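You operate a simulated robot arm through the tools that you are given. There is no shell and no other tool. Be economical: measure what you need, move in short steps, check, and stop when the job is done.

The job below is to be done with a simulated robot arm. You get a single attempt, and the scene is never put back.

JOB
Clear the tripped right auger: run it empty into hopper 5.
Fine: silo closed, feed off and gate 5 open before Reset; stop the feed at 0 kg; leave that gate open; no new trip; the other gates and hoppers stay as they are.
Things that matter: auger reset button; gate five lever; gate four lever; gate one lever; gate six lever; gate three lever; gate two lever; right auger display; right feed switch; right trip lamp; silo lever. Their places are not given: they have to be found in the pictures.

The check looks at the end state, three seconds after you hand in, the way a careful person would. Anything else that was tipped, shoved, dropped, spilled or broken makes it a failure.

ROBOT AND FRAMES
A 6-joint arm with a two-finger gripper, fixed in place. Base frame: the origin is at the foot of the arm, x ahead of it, y to its left, z up. Lengths are in mm, angles in degrees, forces in N, time in s.
Its first joint turns from -166.0 to 166.0 degrees. Payload 2.45 kg.
The tool frame sits at the grasp point between the pads (the TCP): z along the fingers, y along the line on which they close. The tips reach 20 mm beyond it. Largest opening 140 mm; the body of the gripper starts 168 mm behind the TCP.
Orientation is that of the tool frame in the base frame, as a unit quaternion [x, y, z, w]. With the fingers straight down and closing along the base's y, the tool's x points along the base's -x, its y along +y and its z along -z.

CONTROLS
- The arm moves only by the tool apply_moves. Its argument "moves" is a list of rows, each a list of 7 numbers: the closure in counts, from 0 (fully open) to 255 (shut), then the shift along the tool's x, y, z in units of 30 mm (1.0 is 30 mm), then the turn, a rotation vector about the tool's x, y, z in units of 5 degrees (1.0 is 5 degrees). In form: [[claw, tx, ty, tz, wx, wy, wz], ...]. A call has 1 to 20 rows; each row shifts and turns the commanded pose from where the row before left it, along the tool's axes as they then stand. A call with a number of a shift or a turn outside -1 to 1 is refused whole. A row lasts 0.2 s, in which the tool goes at most 50 mm and 8.6 degrees; a call with a longer step from one row to the next is refused whole, and so is a gripper value outside its range. A pose out of reach is approached as far as the arm can. The call stops where the force on the tool passes 90 N (or 10 N more than at its start, if that is more) or the arm is blocked; 0.2 s more then pass. Each finger travels about 45 mm/s and halts on what it meets, pressing with about 32 N; the grip force reading is that of the motor and also rises with nothing between the fingers. The clock runs only during rows and for 0.2 s after the last one: add rows that do not move to give the fingers time. It gives the time, the measured TCP pose, the force on the tool (base axes), the opening and the grip force at its end, in the units of the frame above (readings bear some noise), with the torque about the TCP (base axes, N m) and any sound that the robot's microphone picked up.
- Cameras (640 x 400 px; columns grow to the right, rows downward): "scene" is fixed at [220.1, -650.8, 1555.5]; the picture's right is [0.48, -0.88, 0.00], its down [-0.39, -0.21, -0.90] and it looks along [0.79, 0.43, -0.44] (base axes); focal length 370 px, centre (320, 200). "wrist" rides on the gripper at [78, 11, -209] in the tool frame; the picture's right is [-0.14, 0.99, 0.00], its down [-0.92, -0.13, -0.37] and it looks along [-0.37, -0.05, 0.93] (tool axes); focal length 280 px, centre (320, 200).
- snapshot(camera): a new picture of that camera. It takes no simulated time.
- probe_pixels(camera, pixels): for up to 12 pixels [column, row] of the newest picture of that camera ("zoom" is the newest enlarged one), the place [x, y, z] in the base frame of the surface seen there, good to about 2 mm. It takes no simulated time.
- enlarge(camera, box): a new picture of the part [left, top, right, bottom] of that camera's present view, enlarged. It takes no simulated time.
- job_done(): hands the job in; it is judged then, once.

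Work in short steps. Measure before you move; look again where a grasp or a placing could have gone wrong, and mend it. You have 80 turns and 46 pictures in all, those below and enlarged ones among them. Open the gripper and draw the arm clear of the work before you hand the job in, unless the task says otherwise; then end with one line.

The tools are called after "Emit:" by a JSON object that holds its "name" and its "arguments". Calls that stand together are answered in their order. apply_moves: Moves the arm, as the interface text tells. Its arguments: {"type":"object","properties":{"moves":{"type":"array","items":{"type":"array","items":{"type":"number"}}}},"required":["moves"]} The other tools are called the same way: snapshot (camera) takes a picture; probe_pixels (camera, pixels) gives the place of the surface under pixels of a picture; enlarge (camera, box) takes an enlarged picture of a part of a camera's view; job_done () hands the job in.

At the start:

```text
t: 0.0
ee_pos: [664.1, 56.5, 1319.2]
tool_rot: [0.001, 1.0, 0.0, 0.0]
wrist_force: [0.3, -0.2, -1.0]
torque: [-0.02, 0.01, -0.03]
grip_width: 139.8
grasp_force: 0.1
```

scene: 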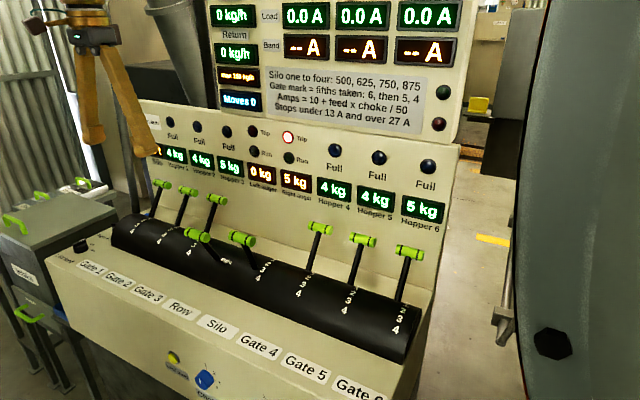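
wrist: 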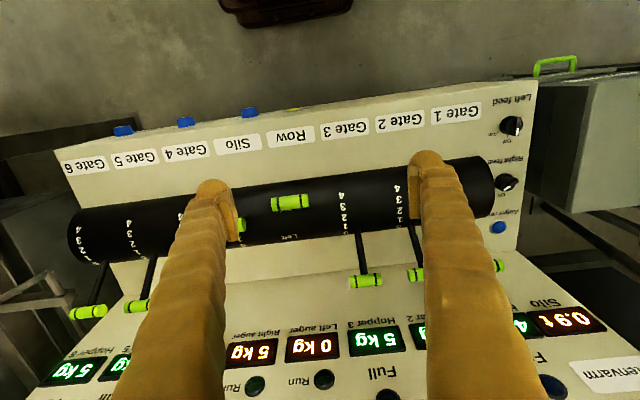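

The console shows levers, displays and text. I enlarge the upper panel and the lever section to read them.

Emit:
{"name": "enlarge", "arguments": {"camera": "scene", "box": [200, 0, 470, 170]}}

Emit:
{"name": "enlarge", "arguments": {"camera": "scene", "box": [50, 150, 290, 300]}}

Emit:
{"name": "enlarge", "arguments": {"camera": "wrist", "box": [380, 80, 640, 242]}}

Emit:
{"name": "enlarge", "arguments": {"camera": "scene", "box": [200, 150, 450, 306]}}

```text
2.35 times, centred on (335, 85) of scene
```

zoom: 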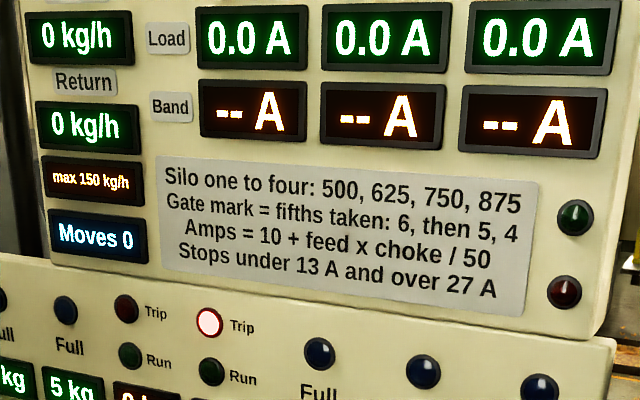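

```text
2.67 times, centred on (170, 225) of scene
```

zoom: 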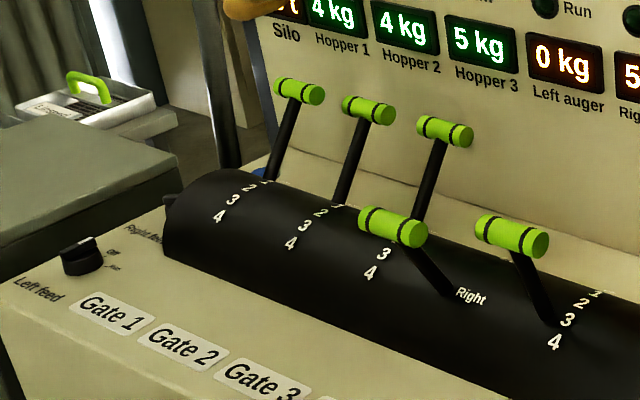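

```text
2.46 times, centred on (510, 161) of wrist
```

zoom: 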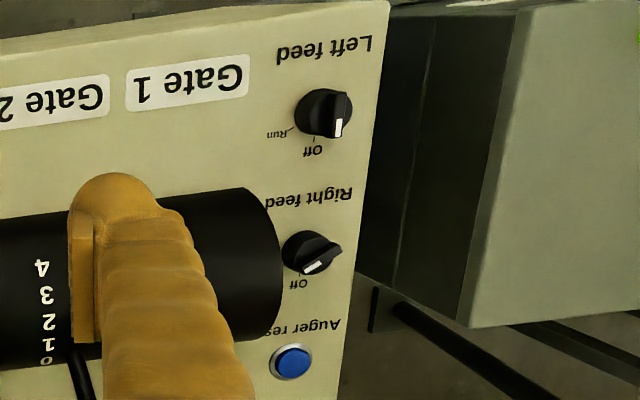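

```text
2.56 times, centred on (325, 228) of scene
```

zoom: 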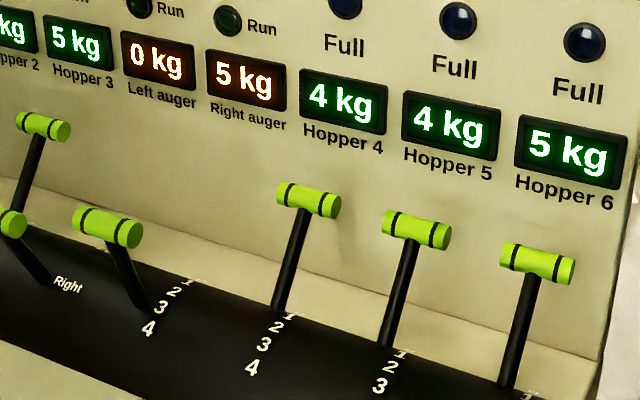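

I'll probe the geometry of the levers, knobs and buttons in the wrist and scene pictures.

Emit:
{"name": "probe_pixels", "arguments": {"camera": "wrist", "pixels": [[512, 124], [515, 127], [506, 182], [498, 228], [289, 203], [137, 306], [88, 313], [131, 158], [240, 110], [290, 237], [365, 280], [520, 240]]}}

Emit:
{"name": "probe_pixels", "arguments": {"camera": "scene", "pixels": [[197, 235], [242, 239], [319, 228], [362, 240], [409, 252], [215, 199], [188, 190], [161, 184], [288, 137], [295, 182], [375, 199], [349, 300]]}}

Emit:
{"name": "enlarge", "arguments": {"camera": "scene", "box": [50, 200, 250, 325]}}

```text
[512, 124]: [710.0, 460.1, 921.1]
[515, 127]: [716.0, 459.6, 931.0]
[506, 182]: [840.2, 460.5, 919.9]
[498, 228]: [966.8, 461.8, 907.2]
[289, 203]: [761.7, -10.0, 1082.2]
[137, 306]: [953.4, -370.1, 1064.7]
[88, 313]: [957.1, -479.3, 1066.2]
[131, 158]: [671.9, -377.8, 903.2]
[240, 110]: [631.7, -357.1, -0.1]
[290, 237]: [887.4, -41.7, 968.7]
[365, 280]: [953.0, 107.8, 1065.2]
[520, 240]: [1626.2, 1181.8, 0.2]
```

```text
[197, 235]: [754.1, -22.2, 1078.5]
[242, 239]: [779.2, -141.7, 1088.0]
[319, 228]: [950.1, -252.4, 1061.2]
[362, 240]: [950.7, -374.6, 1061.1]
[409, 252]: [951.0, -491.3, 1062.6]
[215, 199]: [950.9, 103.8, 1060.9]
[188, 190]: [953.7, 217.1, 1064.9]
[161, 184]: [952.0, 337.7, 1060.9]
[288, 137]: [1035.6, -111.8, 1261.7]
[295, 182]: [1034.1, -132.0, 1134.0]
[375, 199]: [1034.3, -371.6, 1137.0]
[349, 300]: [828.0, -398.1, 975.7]
```

```text
3.20 times, centred on (150, 262) of scene
```

zoom: 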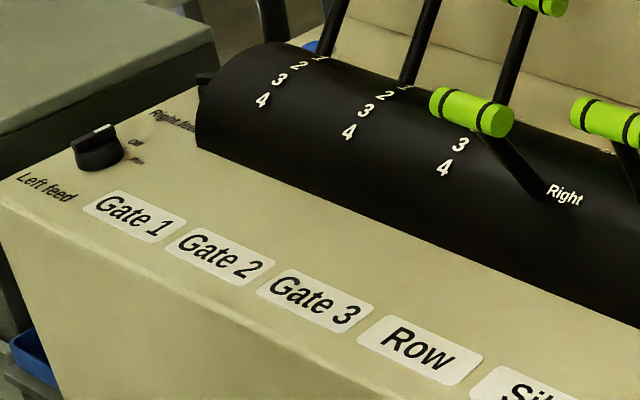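

Levers at mark 0 have their handles at about (952, y, 1062), while Silo is open and sits forward. I shut the fingers and shift left for a clear view of the knobs.

Emit:
{"name": "apply_moves", "arguments": {"moves": [[255, 0, 1, 0, 0, 0, 0], [255, 0, 1, 0, 0, 0, 0], [255, 0, 1, 0, 0, 0, 0], [255, 0, 1, 0, 0, 0, 0], [255, 0, 1, 0, 0, 0, 0], [255, 0, 1, 0, 0, 0, 0], [255, 0, 1, 0, 0, 0, 0], [255, 0, 1, 0, 0, 0, 0], [255, 0, 1, 0, 0, 0, 0]]}}

Emit:
{"name": "snapshot", "arguments": {"camera": "wrist"}}

Emit:
{"name": "enlarge", "arguments": {"camera": "wrist", "box": [360, 80, 520, 240]}}

```text
t: 2.0
ee_pos: [664.9, 327.0, 1322.9]
tool_rot: [0.001, 1.0, 0.0, -0.001]
wrist_force: [-1.0, 0.4, 0.0]
torque: [0.0, -0.02, 0.02]
grip_width: 0.1
grasp_force: 29.4
```

```text
38 pictures are left
```

wrist: 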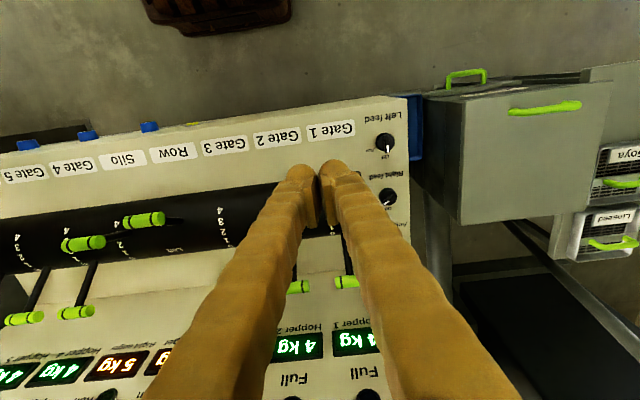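

```text
2.50 times, centred on (440, 160) of wrist
```

zoom: 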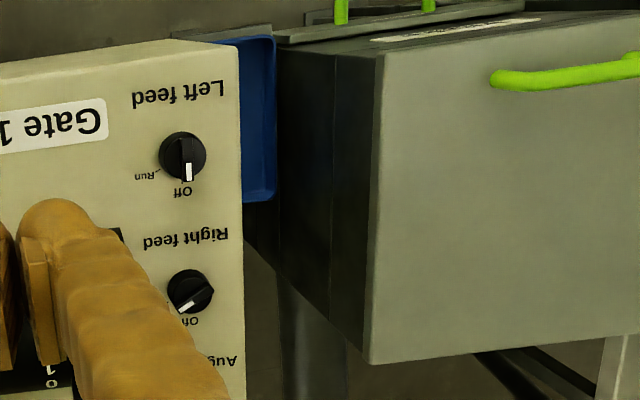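

The left feed points at Off, and the right feed pointer seems turned toward Run. I move further left to see its bar, the reset button and the drum's end unobstructed.

Emit:
{"name": "apply_moves", "arguments": {"moves": [[255, 0, 1, 0.5, 0, 0, 0], [255, 0, 1, 0.5, 0, 0, 0], [255, 0, 1, 0.5, 0, 0, 0], [255, 0, 1, 0.5, 0, 0, 0], [255, 0, 1, 0.5, 0, 0, 0], [255, 0, 1, 0.5, 0, 0, 0], [255, 0, 1, 0.5, 0, 0, 0], [255, 0, 1, 0.5, 0, 0, 0]]}}

Emit:
{"name": "enlarge", "arguments": {"camera": "wrist", "box": [180, 60, 400, 260]}}

```text
t: 3.8
ee_pos: [664.2, 568.2, 1204.1]
tool_rot: [0.0, 1.0, 0.0, 0.0]
wrist_force: [0.6, 0.4, 0.1]
torque: [0.03, 0.02, -0.02]
grip_width: 0.0
grasp_force: 29.5
```

```text
2.00 times, centred on (290, 160) of wrist
```

zoom: 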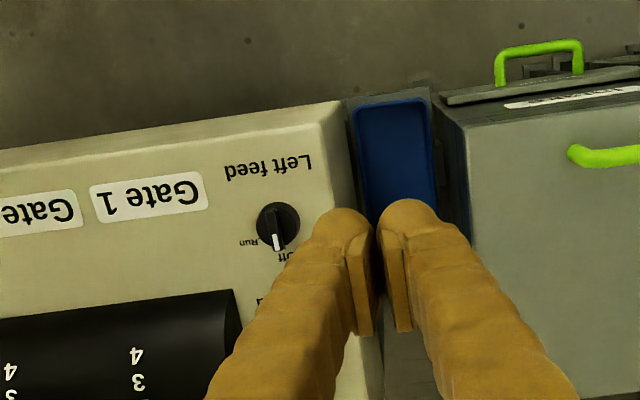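

The fingers hide the right knob; I move 150 mm ahead (+x) so it shows beside the fingertips.

Emit:
{"name": "apply_moves", "arguments": {"moves": [[255, -1, 0, 0, 0, 0, 0], [255, -1, 0, 0, 0, 0, 0], [255, -1, 0, 0, 0, 0, 0], [255, -1, 0, 0, 0, 0, 0], [255, -1, 0, 0, 0, 0, 0], [255, -1, 0, 0, 0, 0, 0]]}}

Emit:
{"name": "enlarge", "arguments": {"camera": "wrist", "box": [160, 50, 400, 260]}}

```text
t: 5.2
ee_pos: [842.0, 566.8, 1199.5]
tool_rot: [0.0, 1.0, 0.0, 0.0]
wrist_force: [-0.4, -0.4, 0.9]
torque: [0.0, 0.0, 0.01]
grip_width: 0.0
grasp_force: 29.7
```

```text
1.90 times, centred on (280, 155) of wrist
```

zoom: 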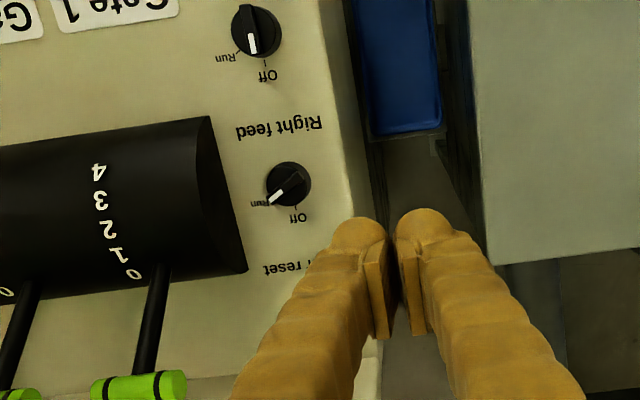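

The right feed is at Run and must be turned to Off (about 60° turn). I probe the knob, its bar, the ticks and the drum end.

Emit:
{"name": "probe_pixels", "arguments": {"camera": "zoom", "pixels": [[289, 184], [271, 201], [304, 172], [280, 170], [298, 200], [310, 190], [297, 213], [263, 204], [245, 250], [212, 130], [235, 180], [325, 180]]}}

Emit:
{"name": "enlarge", "arguments": {"camera": "wrist", "box": [230, 120, 310, 170]}}

```text
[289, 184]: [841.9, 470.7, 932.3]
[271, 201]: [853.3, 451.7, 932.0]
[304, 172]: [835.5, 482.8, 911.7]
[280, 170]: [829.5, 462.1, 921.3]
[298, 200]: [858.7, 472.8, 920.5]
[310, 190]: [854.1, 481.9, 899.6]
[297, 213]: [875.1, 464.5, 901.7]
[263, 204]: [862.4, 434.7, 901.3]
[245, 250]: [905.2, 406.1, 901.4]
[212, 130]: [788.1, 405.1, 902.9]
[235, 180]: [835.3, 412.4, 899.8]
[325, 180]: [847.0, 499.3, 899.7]
```

```text
8.00 times, centred on (270, 145) of wrist
```

zoom: 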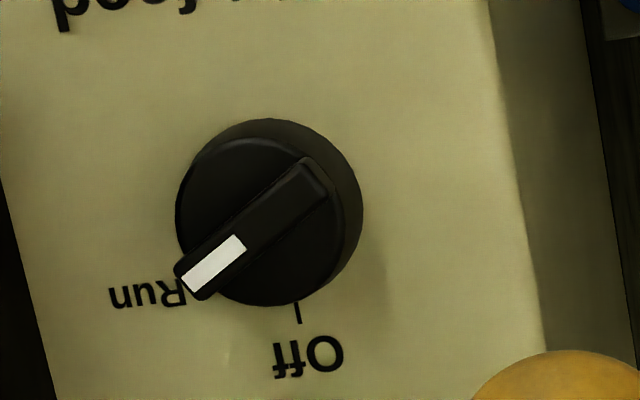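

Emit:
{"name": "probe_pixels", "arguments": {"camera": "zoom", "pixels": [[308, 180], [190, 285], [238, 246], [255, 230], [280, 165], [320, 190], [230, 180], [300, 250], [298, 312], [265, 140], [350, 220], [190, 210]]}}

```text
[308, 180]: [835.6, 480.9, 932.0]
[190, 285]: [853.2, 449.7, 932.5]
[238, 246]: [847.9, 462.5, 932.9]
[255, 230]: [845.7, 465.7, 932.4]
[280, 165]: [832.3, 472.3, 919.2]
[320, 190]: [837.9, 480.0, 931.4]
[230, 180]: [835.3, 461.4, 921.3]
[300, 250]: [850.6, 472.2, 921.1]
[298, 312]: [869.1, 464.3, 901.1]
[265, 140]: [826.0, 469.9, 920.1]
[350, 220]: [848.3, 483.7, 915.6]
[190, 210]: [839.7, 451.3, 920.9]
```

The bar runs from (836,481) to (853,449), z 932, centred at about (844.5, 465.5). I go above it with a 45 mm opening and turn the tool 60° to straddle it, stopping above.

Emit:
{"name": "apply_moves", "arguments": {"moves": [[175, 0, -0.85, 0, 0, 0, 0], [175, -0.083, -0.85, 0, 0, 0, 0], [175, 0, -0.85, 0, 0, 0, 0], [175, 0, -0.83, 0, 0, 0, 0], [175, 0, 0, 0.5, 0, 0, 1], [175, 0, 0, 0.5, 0, 0, 1], [175, 0, 0, 0.5, 0, 0, 1], [175, 0, 0, 0.5, 0, 0, 1], [175, 0, 0, 0.5, 0, 0, 1], [175, 0, 0, 0.5, 0, 0, 1], [175, 0, 0, 0.5, 0, 0, 1], [175, 0, 0, 0.5, 0, 0, 1], [175, 0, 0, 0.5, 0, 0, 1], [175, 0, 0, 0.5, 0, 0, 1], [175, 0, 0, 0.5, 0, 0, 1], [175, 0, 0, 0.5, 0, 0, 1], [175, 0, 0, 0, 0, 0, 0]]}}

Emit:
{"name": "snapshot", "arguments": {"camera": "wrist"}}

```text
t: 8.8
ee_pos: [847.4, 463.5, 1020.3]
tool_rot: [0.501, 0.866, 0.0, 0.0]
wrist_force: [0.0, 0.4, -0.1]
torque: [-0.03, -0.03, 0.02]
grip_width: 43.7
grasp_force: 0.0
```

```text
33 pictures are left
```

wrist: 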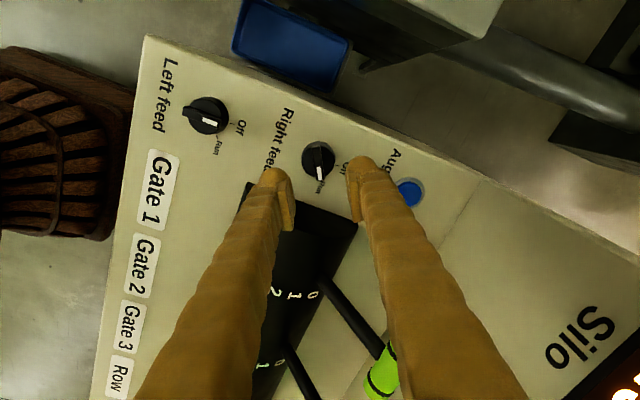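

The bar stands in line between the fingers. I narrow the opening to about 28 mm, lower to tips just above the disc (TCP about 945), and close.

Emit:
{"name": "apply_moves", "arguments": {"moves": [[204, 0, 0, 0.5, 0, 0, 0], [204, 0, 0, 0.5, 0, 0, 0], [204, 0, 0, 0.5, 0, 0, 0], [204, 0, 0, 0.5, 0, 0, 0], [204, 0, 0, 0.45, 0, 0, 0], [204, 0, 0, 0, 0, 0, 0]]}}

```text
t: 10.2
ee_pos: [848.3, 465.2, 946.9]
tool_rot: [0.499, 0.867, 0.001, 0.0]
wrist_force: [-0.3, -0.3, -0.4]
torque: [0.01, 0.0, -0.01]
grip_width: 28.0
grasp_force: 0.0
```

Clear so far at z 947; I correct 3 mm toward the bar and close on it.

Emit:
{"name": "apply_moves", "arguments": {"moves": [[204, 0, -0.1, 0.07, 0, 0, 0], [255, 0, 0, 0, 0, 0, 0], [255, 0, 0, 0, 0, 0, 0], [255, 0, 0, 0, 0, 0, 0]]}}

Emit:
{"name": "snapshot", "arguments": {"camera": "wrist"}}

```text
t: 11.2
ee_pos: [845.8, 463.1, 944.9]
tool_rot: [0.501, 0.866, 0.001, 0.002]
wrist_force: [32.5, 17.7, 1.1]
torque: [0.26, -0.45, -0.02]
grip_width: 7.6
grasp_force: 35.2
```

```text
32 pictures are left
```

wrist: 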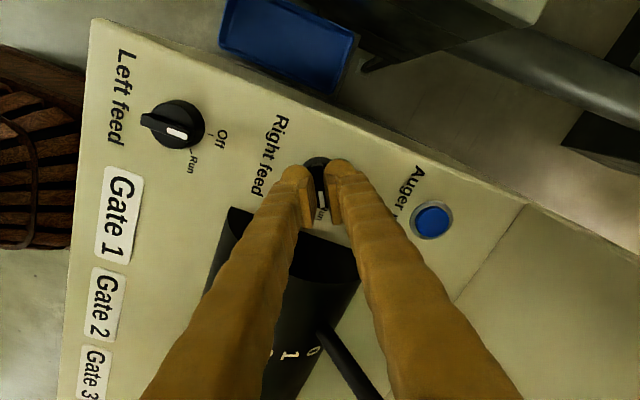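

Bar gripped (7.6 mm), with a side force along +tool-y; I ease 1.5 mm that way and turn 60° counter-clockwise to Off in two goes.

Emit:
{"name": "apply_moves", "arguments": {"moves": [[255, 0, 0.06, 0, 0, 0, 0], [255, 0, 0, 0, 0, 0, -1], [255, 0, 0, 0, 0, 0, -1], [255, 0, 0, 0, 0, 0, -1], [255, 0, 0, 0, 0, 0, -1], [255, 0, 0, 0, 0, 0, -1], [255, 0, 0, 0, 0, 0, -1]]}}

```text
t: 12.8
ee_pos: [846.6, 463.3, 945.1]
tool_rot: [0.257, 0.966, 0.001, 0.001]
wrist_force: [7.4, 2.6, 29.3]
torque: [0.1, 0.09, -0.03]
grip_width: 7.4
grasp_force: 35.5
```

The knob turns with it; I continue the other 30°.

Emit:
{"name": "apply_moves", "arguments": {"moves": [[255, 0, 0, -0.03, 0, 0, -1], [255, 0, 0, 0, 0, 0, -1], [255, 0, 0, 0, 0, 0, -1], [255, 0, 0, 0, 0, 0, -1], [255, 0, 0, 0, 0, 0, -1], [255, 0, 0, 0, 0, 0, -1], [255, 0, 0, 0, 0, 0, 0]]}}

```text
t: 14.4
ee_pos: [844.4, 465.1, 945.8]
tool_rot: [0.0, 1.0, 0.0, 0.0]
wrist_force: [22.7, 33.2, 23.8]
torque: [0.59, -0.38, -0.11]
grip_width: 6.5
grasp_force: 34.8
```

Now open slightly, rise, and look at the knob.

Emit:
{"name": "apply_moves", "arguments": {"moves": [[210, 0, 0, 0, 0, 0, 0], [204, 0, 0, 0, 0, 0, 0], [204, 0, 0, -1, 0, 0, 0], [204, 0, 0, -1, 0, 0, 0], [204, 0, 0, -1, 0, 0, 0], [204, 0, 0, -1, 0, 0, 0]]}}

Emit:
{"name": "enlarge", "arguments": {"camera": "wrist", "box": [220, 80, 420, 205]}}

```text
t: 15.8
ee_pos: [843.8, 464.1, 1065.0]
tool_rot: [0.0, 1.0, -0.001, 0.001]
wrist_force: [-0.2, -0.2, -0.1]
torque: [-0.01, -0.01, 0.01]
grip_width: 28.3
grasp_force: 0.1
```

```text
3.20 times, centred on (320, 142) of wrist
```

zoom: 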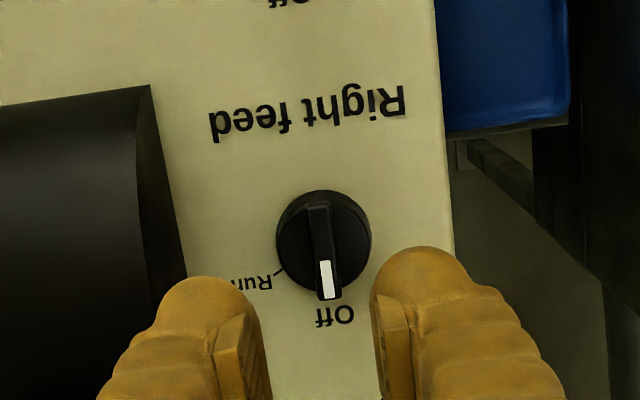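

Right feed is Off. Now I rise to about z 1280 and travel to the Silo lever to measure its handle from above, opening to about 90 mm.

Emit:
{"name": "apply_moves", "arguments": {"moves": [[90, 0.8, 0, -1, 0, 0, 0], [90, 0.8, 0, -1, 0, 0, 0], [90, 0.8, 0, -1, 0, 0, 0], [90, 0.8, 0, -1, 0, 0, 0], [90, 0.8, 0, -1, 0, 0, 0], [90, 0.8, 0, -1, 0, 0, 0], [90, 0, -1, -1, 0, 0, 0], [90, 0, -1, 0, 0, 0, 0], [90, 0, -1, 0, 0, 0, 0], [90, 0, -1, 0, 0, 0, 0], [90, 0, -1, 0, 0, 0, 0], [90, 0, -1, 0, 0, 0, 0], [90, 0, -1, 0, 0, 0, 0], [90, 0, -1, 0, 0, 0, 0], [90, 0, -1, 0, 0, 0, 0], [90, 0, -1, 0, 0, 0, 0], [90, 0, -1, 0, 0, 0, 0]]}}

Emit:
{"name": "apply_moves", "arguments": {"moves": [[90, 0, -1, 0, 0, 0, 0], [90, 0, -1, 0, 0, 0, 0], [90, 0, -1, 0, 0, 0, 0], [90, 0, -1, 0, 0, 0, 0], [90, 0, -1, 0, 0, 0, 0], [90, 0, -1, 0, 0, 0, 0], [90, 0, -1, 0, 0, 0, 0], [90, 0, -1, 0, 0, 0, 0], [90, 0, -1, 0, 0, 0, 0], [90, 0, -0.2, 0, 0, 0, 0]]}}

Emit:
{"name": "snapshot", "arguments": {"camera": "wrist"}}

```text
t: 19.4
ee_pos: [702.4, 139.0, 1274.2]
tool_rot: [0.001, 1.0, -0.001, 0.001]
wrist_force: [0.0, 0.8, 0.0]
torque: [0.05, 0.01, 0.01]
grip_width: 90.8
grasp_force: 0.0
```

```text
t: 21.6
ee_pos: [701.3, -141.3, 1275.8]
tool_rot: [-0.001, 1.0, 0.0, 0.0]
wrist_force: [-0.5, -0.7, 0.3]
torque: [0.02, -0.01, 0.0]
grip_width: 90.7
grasp_force: 0.1
```

```text
30 pictures are left
```

wrist: 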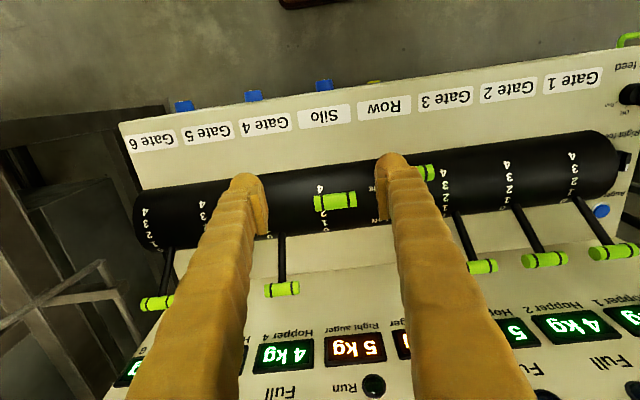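

The silo handle is at (336,201), framed by the fingers. I enlarge and probe its ends, plus gate 4's handle ends as the mark-0 reference.

Emit:
{"name": "enlarge", "arguments": {"camera": "wrist", "box": [250, 170, 410, 300]}}

Emit:
{"name": "probe_pixels", "arguments": {"camera": "wrist", "pixels": [[316, 203], [355, 199], [336, 201], [336, 195], [336, 207], [267, 290], [298, 287], [282, 289], [282, 284], [282, 240], [282, 275], [320, 188]]}}

```text
3.08 times, centred on (330, 235) of wrist
```

zoom: 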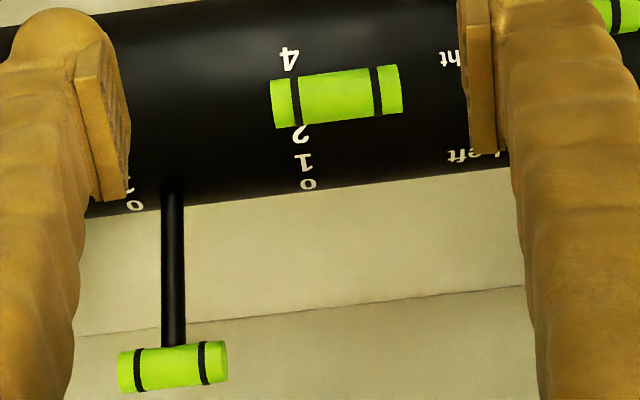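

```text
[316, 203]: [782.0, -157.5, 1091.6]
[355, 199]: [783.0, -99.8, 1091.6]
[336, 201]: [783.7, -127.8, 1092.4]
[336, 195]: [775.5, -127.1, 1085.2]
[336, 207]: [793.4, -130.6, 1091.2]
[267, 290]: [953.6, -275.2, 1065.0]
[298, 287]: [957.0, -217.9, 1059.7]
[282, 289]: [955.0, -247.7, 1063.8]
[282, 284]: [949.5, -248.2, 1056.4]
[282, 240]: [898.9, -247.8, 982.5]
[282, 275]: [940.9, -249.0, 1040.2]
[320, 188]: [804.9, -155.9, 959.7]
```

Geometry fits: pivot about (845, 897), handle radius ≈192, mark spacing ≈18°; silo at mark 3 with handle centre (787,-129,1081), mark 0 at about (958,1053). I check panel overhang, and move over the silo handle.

Emit:
{"name": "probe_pixels", "arguments": {"camera": "scene", "pixels": [[350, 120], [362, 16], [440, 135], [300, 125], [350, 142]]}}

Emit:
{"name": "apply_moves", "arguments": {"moves": [[90, -0.96, 0.13, 0, 0, 0, 0], [90, -0.96, 0.13, 0, 0, 0, 0], [90, -0.94, 0.14, 0, 0, 0, 0], [90, 0, 0, 1, 0, 0, 0], [90, 0, 0, 1, 0, 0, 0], [90, 0, 0, 1, 0, 0, 0], [90, 0, 0, 1, 0, 0, 0], [90, 0, 0, 0, 0, 0, 0]]}}

Emit:
{"name": "snapshot", "arguments": {"camera": "wrist"}}

```text
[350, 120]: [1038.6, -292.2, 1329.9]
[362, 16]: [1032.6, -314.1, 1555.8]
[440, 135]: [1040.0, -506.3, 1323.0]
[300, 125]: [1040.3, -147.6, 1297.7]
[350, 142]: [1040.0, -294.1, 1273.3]
```

```text
t: 23.4
ee_pos: [787.4, -130.0, 1154.3]
tool_rot: [-0.001, 1.0, 0.0, -0.001]
wrist_force: [0.7, 0.2, 0.8]
torque: [0.02, 0.02, 0.0]
grip_width: 90.5
grasp_force: 0.0
```

```text
28 pictures are left
```

wrist: 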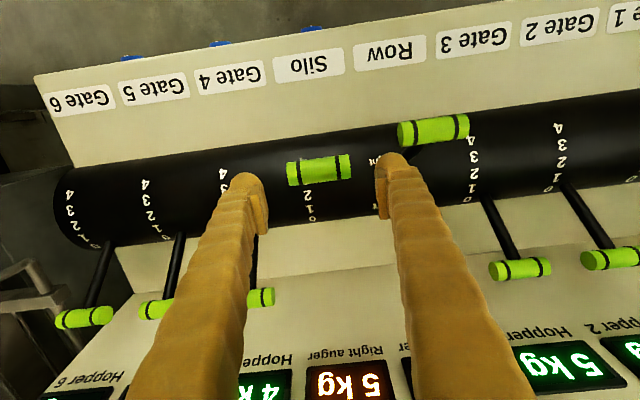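

Handle is centred between the fingers and the row handle is clear of the right finger. I lower 73 mm and close on the handle ends.

Emit:
{"name": "apply_moves", "arguments": {"moves": [[90, 0, 0, 0.6, 0, 0, 0], [90, 0, 0, 0.6, 0, 0, 0], [90, 0, 0, 0.6, 0, 0, 0], [90, 0, 0, 0.6, 0, 0, 0], [140, 0, 0, 0, 0, 0, 0], [160, 0, 0, 0, 0, 0, 0], [160, 0, 0, 0, 0, 0, 0], [160, 0, 0, 0, 0, 0, 0]]}}

```text
t: 25.2
ee_pos: [786.8, -129.6, 1081.8]
tool_rot: [0.001, 1.0, 0.0, 0.0]
wrist_force: [-1.8, 13.8, 1.9]
torque: [0.15, 0.14, -0.01]
grip_width: 86.8
grasp_force: 45.8
```

The fingers halted at 86.8 mm, more than the 60 mm handle I measured; I look.

Emit:
{"name": "snapshot", "arguments": {"camera": "wrist"}}

Emit:
{"name": "enlarge", "arguments": {"camera": "scene", "box": [160, 160, 340, 300]}}

```text
27 pictures are left
```

wrist: 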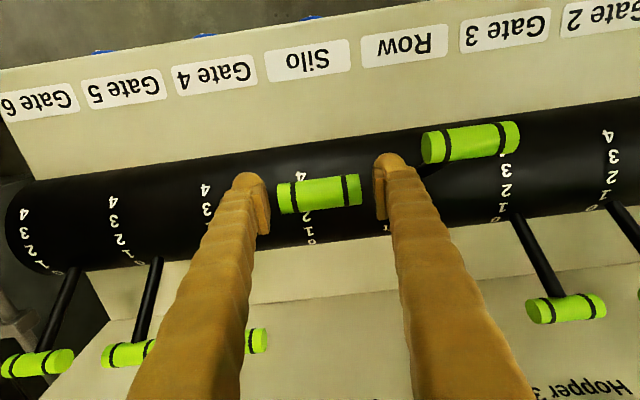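

```text
2.86 times, centred on (250, 230) of scene
```

zoom: 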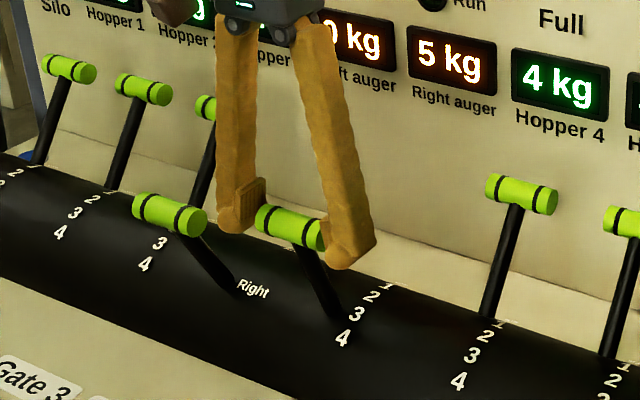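

The finger bodies jam before the handle ends, so an end grip is unreliable. I release, rise, close the fingers and go to the front side of the silo lever to push it back instead.

Emit:
{"name": "apply_moves", "arguments": {"moves": [[80, 0, 0, 0, 0, 0, 0], [80, 0, 0, 0, 0, 0, 0], [80, 0, 0, -1, 0, 0, 0], [80, 0, 0, -1, 0, 0, 0], [80, 0, 0, -1, 0, 0, 0], [255, 0.8, 0, -0.33, 0, 0, 0], [255, 0.8, 0, 0, 0, 0, 0], [255, 0.5, 0, 0, 0, 0, 0], [255, 0, 0, 0, 0, 0, 0], [255, 0, 0, 0, 0, 0, 0], [255, 0, 0, 0, 0, 0, 0]]}}

Emit:
{"name": "snapshot", "arguments": {"camera": "wrist"}}

```text
t: 27.6
ee_pos: [726.8, -128.5, 1185.1]
tool_rot: [0.0, 1.0, 0.0, 0.0]
wrist_force: [-0.2, 0.0, -0.4]
torque: [0.04, 0.01, 0.0]
grip_width: 0.0
grasp_force: 21.9
```

```text
25 pictures are left
```

wrist: 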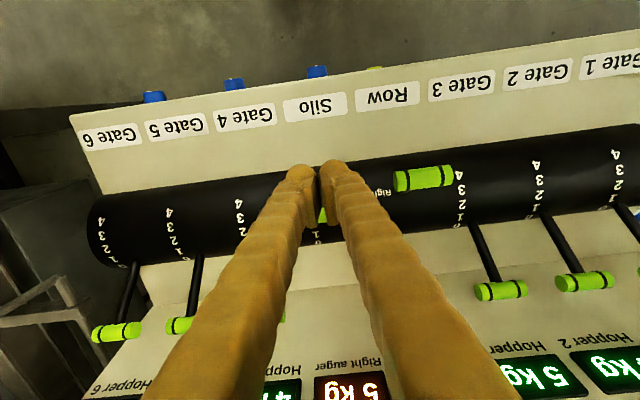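

I lower in front of the handle to TCP z 1090 and push along the arc in two parts; first to the vertical position.

Emit:
{"name": "apply_moves", "arguments": {"moves": [[255, 0, 0, 0.8, 0, 0, 0], [255, 0, 0, 0.8, 0, 0, 0], [255, 0, 0, 0.8, 0, 0, 0], [255, 0, 0, 0.77, 0, 0, 0], [255, -0.5, 0, 0, 0, 0, 0], [255, -0.5, 0, 0, 0, 0, 0], [255, -0.5, 0, -0.12, 0, 0, 0], [255, -0.46, 0, -0.12, 0, 0, 0], [255, -0.5, 0, -0.03, 0, 0, 0], [255, -0.5, 0, -0.03, 0, 0, 0]]}}

```text
t: 29.8
ee_pos: [811.1, -129.4, 1097.2]
tool_rot: [0.0, 1.0, -0.001, -0.001]
wrist_force: [-0.1, -0.3, -0.3]
torque: [0.02, 0.03, 0.0]
grip_width: 0.1
grasp_force: 29.5
```

Almost no force was felt; I check whether the lever moved.

Emit:
{"name": "enlarge", "arguments": {"camera": "scene", "box": [160, 160, 340, 300]}}

```text
2.86 times, centred on (250, 230) of scene
```

zoom: 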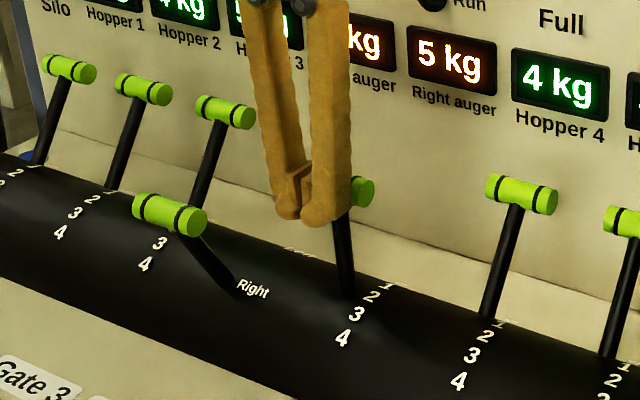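

The lever moved with little resistance to mark 2. I continue along the arc to mark 0.

Emit:
{"name": "apply_moves", "arguments": {"moves": [[255, -0.5, 0, 0.02, 0, 0, 0], [255, -0.5, 0, 0.04, 0, 0, 0], [255, -0.47, 0, 0.1, 0, 0, 0], [255, -0.46, 0, 0.14, 0, 0, 0], [255, -0.45, 0, 0.18, 0, 0, 0], [255, -0.45, 0, 0.22, 0, 0, 0], [255, -0.42, 0, 0.25, 0, 0, 0], [255, -0.41, 0, 0.28, 0, 0, 0], [255, 0, 0, 0, 0, 0, 0]]}}

Emit:
{"name": "enlarge", "arguments": {"camera": "scene", "box": [160, 160, 340, 300]}}

```text
t: 31.8
ee_pos: [923.9, -128.4, 1060.9]
tool_rot: [0.001, 1.0, 0.0, 0.001]
wrist_force: [0.5, -0.4, 0.4]
torque: [0.0, 0.02, -0.05]
grip_width: 0.4
grasp_force: 29.1
```

```text
2.86 times, centred on (250, 230) of scene
```

zoom: 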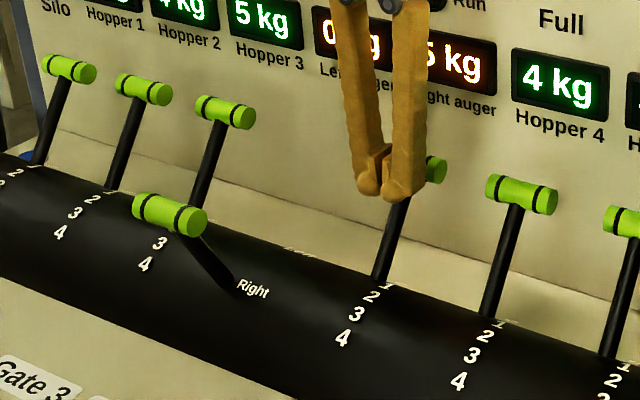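

It looks parallel to gate 4. I nudge 5 mm more, then back off, rise and measure the handle.

Emit:
{"name": "apply_moves", "arguments": {"moves": [[255, -0.17, 0, 0.08, 0, 0, 0], [255, 0, 0, 0, 0, 0, 0]]}}

Emit:
{"name": "apply_moves", "arguments": {"moves": [[255, 1, 0, 0, 0, 0, 0], [255, 1, 0, -1, 0, 0, 0], [255, 0, 0, -1, 0, 0, 0], [255, 0, 0, -1, 0, 0, 0], [255, 0, 0, -1, 0, 0, 0], [255, 0, -1, -1, 0, 0, 0], [255, 0, -1, 0, 0, 0, 0], [255, 0, 0, 0, 0, 0, 0]]}}

Emit:
{"name": "snapshot", "arguments": {"camera": "scene"}}

```text
t: 32.4
ee_pos: [928.0, -128.8, 1058.9]
tool_rot: [0.0, 1.0, 0.0, 0.0]
wrist_force: [-10.2, -1.7, 4.4]
torque: [-0.04, 0.1, -0.11]
grip_width: 0.1
grasp_force: 29.4
```

```text
t: 34.2
ee_pos: [867.6, -186.4, 1207.1]
tool_rot: [0.0, 1.0, 0.0, 0.0]
wrist_force: [1.2, -0.3, 0.0]
torque: [0.02, -0.04, 0.01]
grip_width: 0.0
grasp_force: 29.6
```

```text
22 pictures are left
```

scene: 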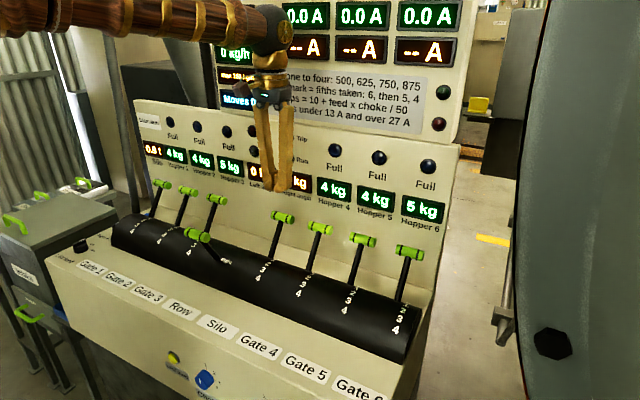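

Silo is now parallel with the closed gates. I probe gate 5's handle ends and the surface behind it, to hook it from behind.

Emit:
{"name": "probe_pixels", "arguments": {"camera": "scene", "pixels": [[352, 237], [375, 242], [362, 239], [360, 268], [385, 228], [388, 250], [385, 270], [378, 285], [352, 285], [282, 216], [319, 228], [390, 215]]}}

```text
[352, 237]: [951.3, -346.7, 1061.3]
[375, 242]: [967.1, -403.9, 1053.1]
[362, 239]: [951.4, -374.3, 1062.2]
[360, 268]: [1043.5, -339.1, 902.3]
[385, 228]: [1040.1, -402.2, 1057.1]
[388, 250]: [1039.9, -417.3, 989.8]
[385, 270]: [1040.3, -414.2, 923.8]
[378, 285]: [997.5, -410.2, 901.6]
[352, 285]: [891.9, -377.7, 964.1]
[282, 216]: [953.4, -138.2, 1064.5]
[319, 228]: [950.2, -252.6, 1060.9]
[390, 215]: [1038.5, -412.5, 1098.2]
```

Panel behind is vertical at x=1040; gate 5's handle spans y≈-340…-400 at x≈958. I move over with the hand tilted 10° back so fingers slip behind it with clearance from the panel.

Emit:
{"name": "apply_moves", "arguments": {"moves": [[255, 0, -1, 0, 0, 0, 0], [255, 0, -1, 0, 0, 0, 0], [255, 0, -1, 0, 0, 0, 0], [255, 0, -1, 0, 0, 0, 0], [255, 0, -1, 0, 0, 0, 0], [255, 0, -1, 0, 0, 0, 0], [255, -0.85, 0, 0, 0, 0, 0], [255, -0.85, 0, 0, 0, 0, 0], [255, -0.85, 0, 0, 0, 0, 0], [255, -0.9, 0, 0, 0, 0, 0], [255, 0, 0, 0, 0, -1, 0], [255, 0, 0, 0, 0, -1, 0], [255, 0, 0, 0, 0, 0, 0]]}}

Emit:
{"name": "enlarge", "arguments": {"camera": "scene", "box": [240, 100, 480, 290]}}

Emit:
{"name": "snapshot", "arguments": {"camera": "wrist"}}

```text
t: 37.0
ee_pos: [971.6, -369.7, 1207.4]
tool_rot: [-0.001, 0.996, 0.001, 0.087]
wrist_force: [0.8, 0.3, -0.1]
torque: [0.04, 0.02, 0.0]
grip_width: 0.0
grasp_force: 29.0
```

```text
2.11 times, centred on (360, 195) of scene
```

zoom: 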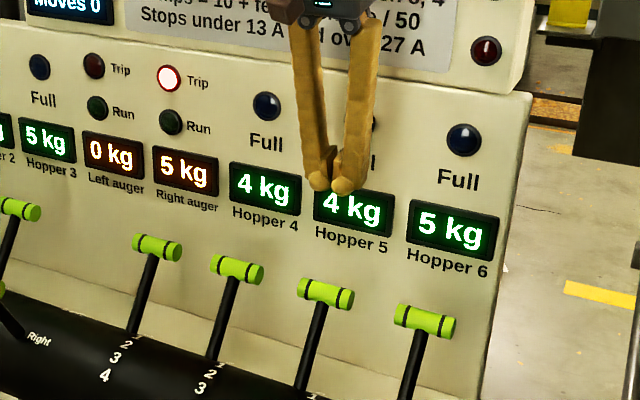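

```text
20 pictures are left
```

wrist: 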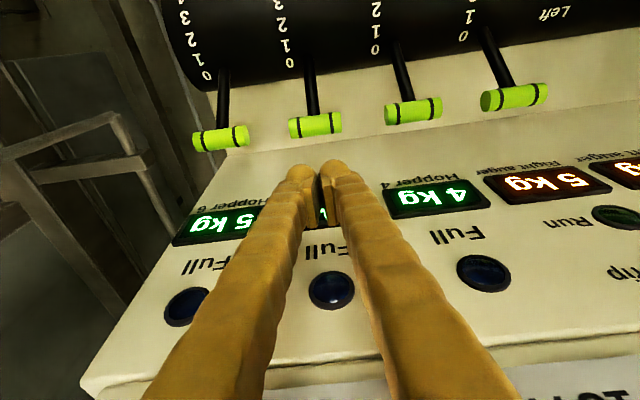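

Gate 5's handle (315,125) lies directly ahead of the fingertips; I descend 150 mm along the tool axis behind it.

Emit:
{"name": "apply_moves", "arguments": {"moves": [[255, 0, 0, 0.8, 0, 0, 0], [255, 0, 0, 0.8, 0, 0, 0], [255, 0, 0, 0.8, 0, 0, 0], [255, 0, 0, 0.8, 0, 0, 0], [255, 0, 0, 0.6, 0, 0, 0], [255, 0, 0, 0.6, 0, 0, 0], [255, 0, 0, 0.6, 0, 0, 0]]}}

Emit:
{"name": "snapshot", "arguments": {"camera": "wrist"}}

```text
t: 38.6
ee_pos: [997.0, -368.6, 1059.7]
tool_rot: [0.0, 0.996, 0.0, 0.087]
wrist_force: [-0.2, 0.6, 0.9]
torque: [-0.03, 0.03, 0.05]
grip_width: 0.1
grasp_force: 29.7
```

```text
19 pictures are left
```

wrist: 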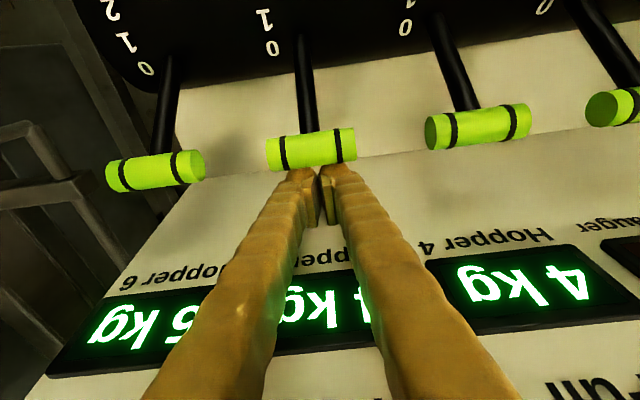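

The fingers sit just behind gate 5's handle. I pull it along the arc, first to vertical.

Emit:
{"name": "apply_moves", "arguments": {"moves": [[255, 0.284, 0, -0.118, 0, 0, 0], [255, 0.38, 0, -0.34, 0, 0, 0], [255, 0.38, 0, -0.34, 0, 0, 0], [255, 0.425, 0, -0.278, 0, 0, 0], [255, 0.425, 0, -0.278, 0, 0, 0], [255, 0.456, 0, -0.2, 0, 0, 0], [255, 0.456, 0, -0.2, 0, 0, 0], [255, 0.486, 0, -0.12, 0, 0, 0], [255, 0.486, 0, -0.12, 0, 0, 0]]}}

Emit:
{"name": "enlarge", "arguments": {"camera": "scene", "box": [270, 150, 450, 330]}}

```text
t: 40.6
ee_pos: [876.0, -369.4, 1097.5]
tool_rot: [0.001, 0.996, 0.0, 0.088]
wrist_force: [0.2, 1.0, -0.8]
torque: [0.02, 0.0, 0.01]
grip_width: 0.2
grasp_force: 28.8
```

```text
2.22 times, centred on (360, 240) of scene
```

zoom: 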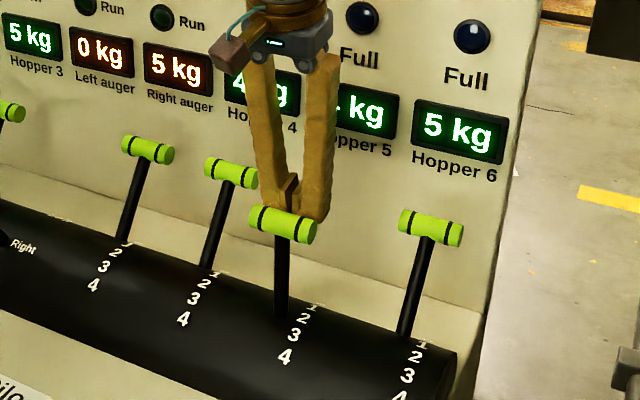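

Works. I continue pulling to mark 4 (36° forward).

Emit:
{"name": "apply_moves", "arguments": {"moves": [[255, 0.483, 0, -0.05, 0, 0, 0], [255, 0.483, 0, -0.05, 0, 0, 0], [255, 0.496, 0, 0.031, 0, 0, 0], [255, 0.496, 0, 0.031, 0, 0, 0], [255, 0.478, 0, 0.118, 0, 0, 0], [255, 0.478, 0, 0.118, 0, 0, 0], [255, 0.456, 0, 0.19, 0, 0, 0], [255, 0.456, 0, 0.19, 0, 0, 0], [255, 0, 0, 0, 0, 0, 0]]}}

Emit:
{"name": "enlarge", "arguments": {"camera": "scene", "box": [270, 150, 450, 330]}}

```text
t: 42.6
ee_pos: [769.0, -368.9, 1064.3]
tool_rot: [0.0, 0.996, -0.002, 0.09]
wrist_force: [65.0, -0.6, 22.0]
torque: [-0.2, -0.3, -0.01]
grip_width: 6.1
grasp_force: 29.0
```

```text
2.22 times, centred on (360, 240) of scene
```

zoom: 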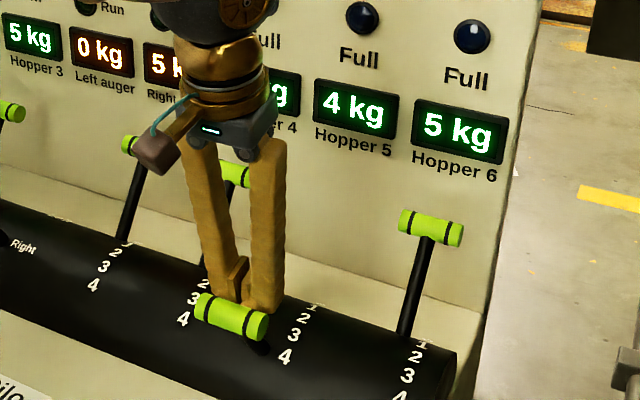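

The lever hit its stop at mark 4. I back off, rise, and straighten the tool while beginning the travel toward the reset button.

Emit:
{"name": "apply_moves", "arguments": {"moves": [[255, -0.7, 0, 0.12, 0, 0, 0], [255, 0, 0, -1, 0, 0, 0], [255, 0, 0, -1, 0, 0, 0], [255, 0, 0, -1, 0, 0, 0], [255, 0, 0, -1, 0, 0, 0], [255, 0, 0, -1, 0, 0, 0], [255, 0, 0, -1, 0, 0, 0], [255, 0, 0, 0, 0, 1, 0], [255, 0, 0, 0, 0, 1, 0], [255, 0, 1, 0, 0, 0, 0], [255, 0, 1, 0, 0, 0, 0], [255, 0, 1, 0, 0, 0, 0], [255, 0, 1, 0, 0, 0, 0], [255, 0, 1, 0, 0, 0, 0], [255, 0, 1, 0, 0, 0, 0], [255, 0, 1, 0, 0, 0, 0], [255, 0, 1, 0, 0, 0, 0]]}}

Emit:
{"name": "snapshot", "arguments": {"camera": "scene"}}

```text
t: 46.2
ee_pos: [751.4, -126.1, 1239.0]
tool_rot: [0.0, 1.0, 0.0, 0.0]
wrist_force: [0.1, 0.5, -0.4]
torque: [-0.03, 0.03, 0.02]
grip_width: 0.1
grasp_force: 29.4
```

```text
16 pictures are left
```

scene: 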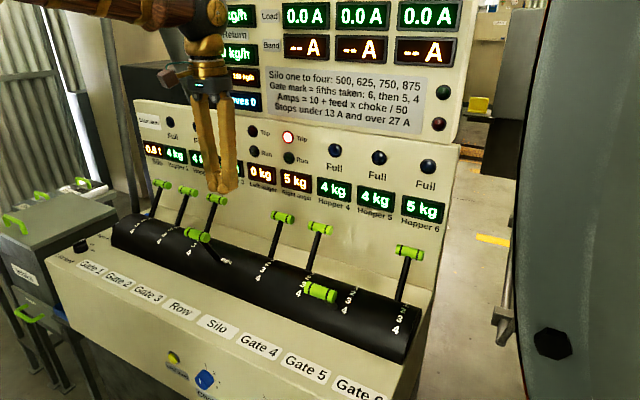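

Gate 5 fully open, others unchanged. I travel to y≈465 for the reset button.

Emit:
{"name": "apply_moves", "arguments": {"moves": [[255, 0, 1, 0, 0, 0, 0], [255, 0, 1, 0, 0, 0, 0], [255, 0, 1, 0, 0, 0, 0], [255, 0, 1, 0, 0, 0, 0], [255, 0, 1, 0, 0, 0, 0], [255, 0, 1, 0, 0, 0, 0], [255, 0, 1, 0, 0, 0, 0], [255, 0, 1, 0, 0, 0, 0], [255, 0, 1, 0, 0, 0, 0], [255, 0, 1, 0, 0, 0, 0], [255, 0, 1, 0, 0, 0, 0], [255, 0, 1, 0, 0, 0, 0], [255, 0, 1, 0, 0, 0, 0], [255, 0, 1, 0, 0, 0, 0], [255, 0, 1, 0, 0, 0, 0], [255, 0, 1, 0, 0, 0, 0], [255, 0, 1, 0, 0, 0, 0], [255, 0, 1, 0, 0, 0, 0], [255, 0, 1, 0, 0, 0, 0], [255, 0, 0.7, 0, 0, 0, 0]]}}

Emit:
{"name": "apply_moves", "arguments": {"moves": [[255, -1, 0, 0, 0, 0, 0], [255, -1, 0, 0, 0, 0, 0], [255, -1, 0, 0.5, 0, 0, 0], [255, -1, 0, 0.5, 0, 0, 0], [255, -1, 0, 0.5, 0, 0, 0], [255, -1, 0, 0.5, 0, 0, 0], [255, -1, 0, 0.5, 0, 0, 0], [255, 0, 0, 0.5, 0, 0, 0], [255, 0, 0, 0, 0, 0, 0]]}}

Emit:
{"name": "snapshot", "arguments": {"camera": "wrist"}}

```text
t: 50.4
ee_pos: [756.0, 462.4, 1239.8]
tool_rot: [0.0, 1.0, 0.0, 0.0]
wrist_force: [0.6, -0.3, 0.2]
torque: [0.02, -0.02, 0.01]
grip_width: 0.0
grasp_force: 29.1
```

```text
t: 52.4
ee_pos: [967.1, 459.9, 1149.4]
tool_rot: [0.0, 1.0, 0.0, 0.0]
wrist_force: [0.4, 0.1, -0.3]
torque: [0.04, 0.02, -0.01]
grip_width: 0.0
grasp_force: 28.8
```

```text
15 pictures are left
```

wrist: 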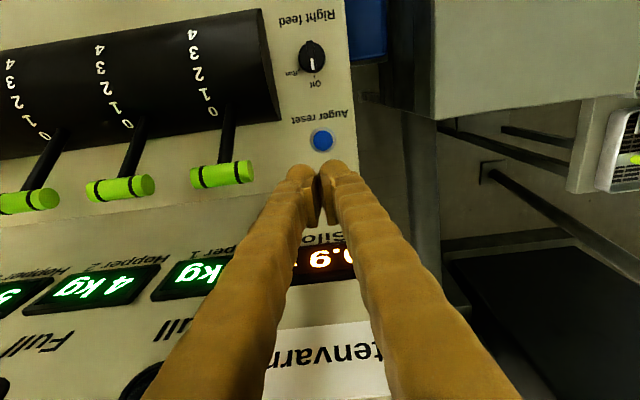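

Emit:
{"name": "probe_pixels", "arguments": {"camera": "wrist", "pixels": [[322, 140], [316, 136], [328, 144], [322, 133], [322, 148], [340, 145], [312, 62]]}}

```text
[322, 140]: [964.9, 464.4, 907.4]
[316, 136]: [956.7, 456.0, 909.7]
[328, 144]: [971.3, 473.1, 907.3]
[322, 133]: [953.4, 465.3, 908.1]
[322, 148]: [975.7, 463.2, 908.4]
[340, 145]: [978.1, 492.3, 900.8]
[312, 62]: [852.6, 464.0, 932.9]
```

The button's centre is (964.5, 464.5), top z 908. I lower to just above it.

Emit:
{"name": "apply_moves", "arguments": {"moves": [[255, 0.08, 0.14, 0.8, 0, 0, 0], [255, 0, 0, 0.8, 0, 0, 0], [255, 0, 0, 0.8, 0, 0, 0], [255, 0, 0, 0.8, 0, 0, 0], [255, 0, 0, 0.8, 0, 0, 0], [255, 0, 0, 0.8, 0, 0, 0], [255, 0, 0, 0.8, 0, 0, 0], [255, 0, 0, 0.8, 0, 0, 0], [255, 0, 0, 0.4, 0, 0, 0], [255, 0, 0, 0, 0, 0, 0]]}}

```text
t: 54.6
ee_pos: [961.9, 464.1, 944.7]
tool_rot: [0.001, 1.0, 0.001, 0.0]
wrist_force: [0.5, 0.7, 0.1]
torque: [-0.01, -0.02, 0.0]
grip_width: 0.0
grasp_force: 29.2
```

Now the press, in small steps.

Emit:
{"name": "apply_moves", "arguments": {"moves": [[255, 0, 0, 0.25, 0, 0, 0], [255, 0, 0, 0.2, 0, 0, 0], [255, 0, 0, 0.13, 0, 0, 0], [255, 0, 0, 0.1, 0, 0, 0], [255, 0, 0, 0, 0, 0, 0]]}}

Emit:
{"name": "enlarge", "arguments": {"camera": "scene", "box": [120, 0, 470, 220]}}

```text
t: 55.8
ee_pos: [962.9, 465.4, 925.4]
tool_rot: [0.0, 1.0, 0.0, 0.001]
wrist_force: [0.2, 0.7, 1.8]
torque: [-0.02, -0.01, -0.04]
grip_width: 6.1
grasp_force: 29.5
```

```text
1.82 times, centred on (295, 110) of scene
```

zoom: 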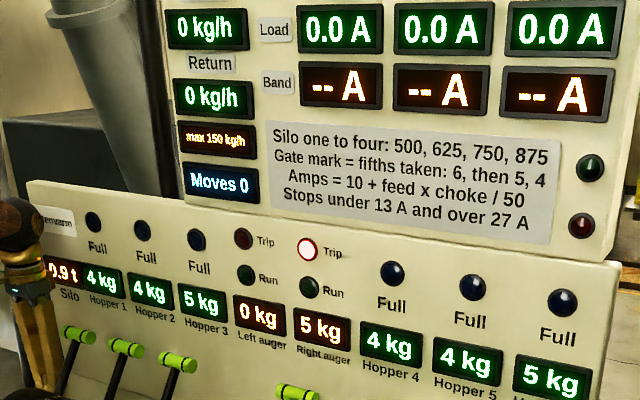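

Only a light touch (1.8 N) and the lamp is still lit, so I press a few mm further and hold.

Emit:
{"name": "apply_moves", "arguments": {"moves": [[255, 0, 0, 0.1, 0, 0, 0], [255, 0, 0, 0.1, 0, 0, 0], [255, 0, 0, 0, 0, 0, 0]]}}

Emit:
{"name": "enlarge", "arguments": {"camera": "scene", "box": [120, 0, 470, 220]}}

```text
t: 56.6
ee_pos: [962.7, 466.8, 920.1]
tool_rot: [0.001, 1.0, 0.0, 0.001]
wrist_force: [2.9, -4.9, 14.3]
torque: [-0.1, -0.07, 0.02]
grip_width: 5.9
grasp_force: 29.1
heard: click
```

```text
1.82 times, centred on (295, 110) of scene
```

zoom: 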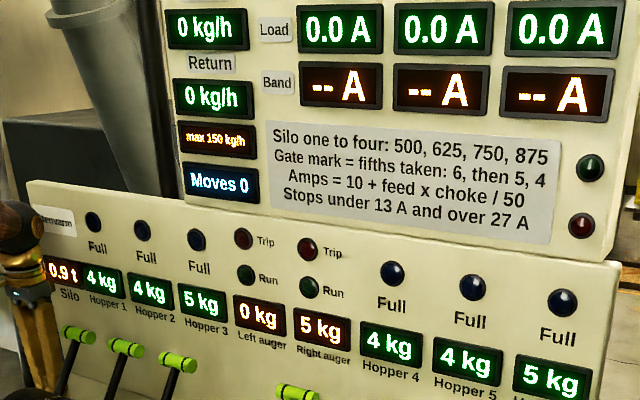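

Trip lamp is out. I rise and go to the right feed knob, straddling its bar (now along x).

Emit:
{"name": "apply_moves", "arguments": {"moves": [[255, 0, 0, -0.5, 0, 0, 0], [255, 0, 0, -1, 0, 0, 0], [255, 0, 0, -1, 0, 0, 0], [204, 0.8, 0, -0.5, 0, 0, 0], [204, 0.8, 0, 0, 0, 0, 0], [204, 0.8, 0, 0, 0, 0, 0], [204, 0.8, 0, 0, 0, 0, 0], [204, 0.75, 0, 0, 0, 0, 0], [204, 0, 0, 0, 0, 0, 0]]}}

Emit:
{"name": "snapshot", "arguments": {"camera": "wrist"}}

```text
t: 58.6
ee_pos: [846.2, 467.1, 1007.0]
tool_rot: [0.0, 1.0, 0.0, -0.001]
wrist_force: [0.6, 0.5, -0.8]
torque: [-0.04, 0.02, -0.02]
grip_width: 27.8
grasp_force: 0.2
```

```text
12 pictures are left
```

wrist: 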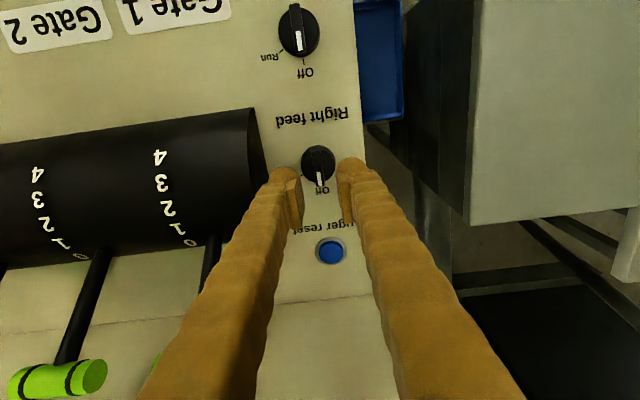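

Bar is between the fingers. I lower 61 mm and grip it.

Emit:
{"name": "apply_moves", "arguments": {"moves": [[204, 0.03, -0.04, 0.5, 0, 0, 0], [204, 0, 0, 0.5, 0, 0, 0], [204, 0, 0, 0.5, 0, 0, 0], [204, 0, 0, 0.52, 0, 0, 0], [204, 0, 0, 0, 0, 0, 0], [255, 0, 0, 0, 0, 0, 0], [255, 0, 0, 0, 0, 0, 0], [255, 0, 0, 0, 0, 0, 0]]}}

```text
t: 60.4
ee_pos: [844.7, 464.9, 949.9]
tool_rot: [0.001, 1.0, 0.0, 0.001]
wrist_force: [-0.3, -0.8, 14.2]
torque: [0.0, 0.02, 0.0]
grip_width: 6.0
grasp_force: 29.5
```

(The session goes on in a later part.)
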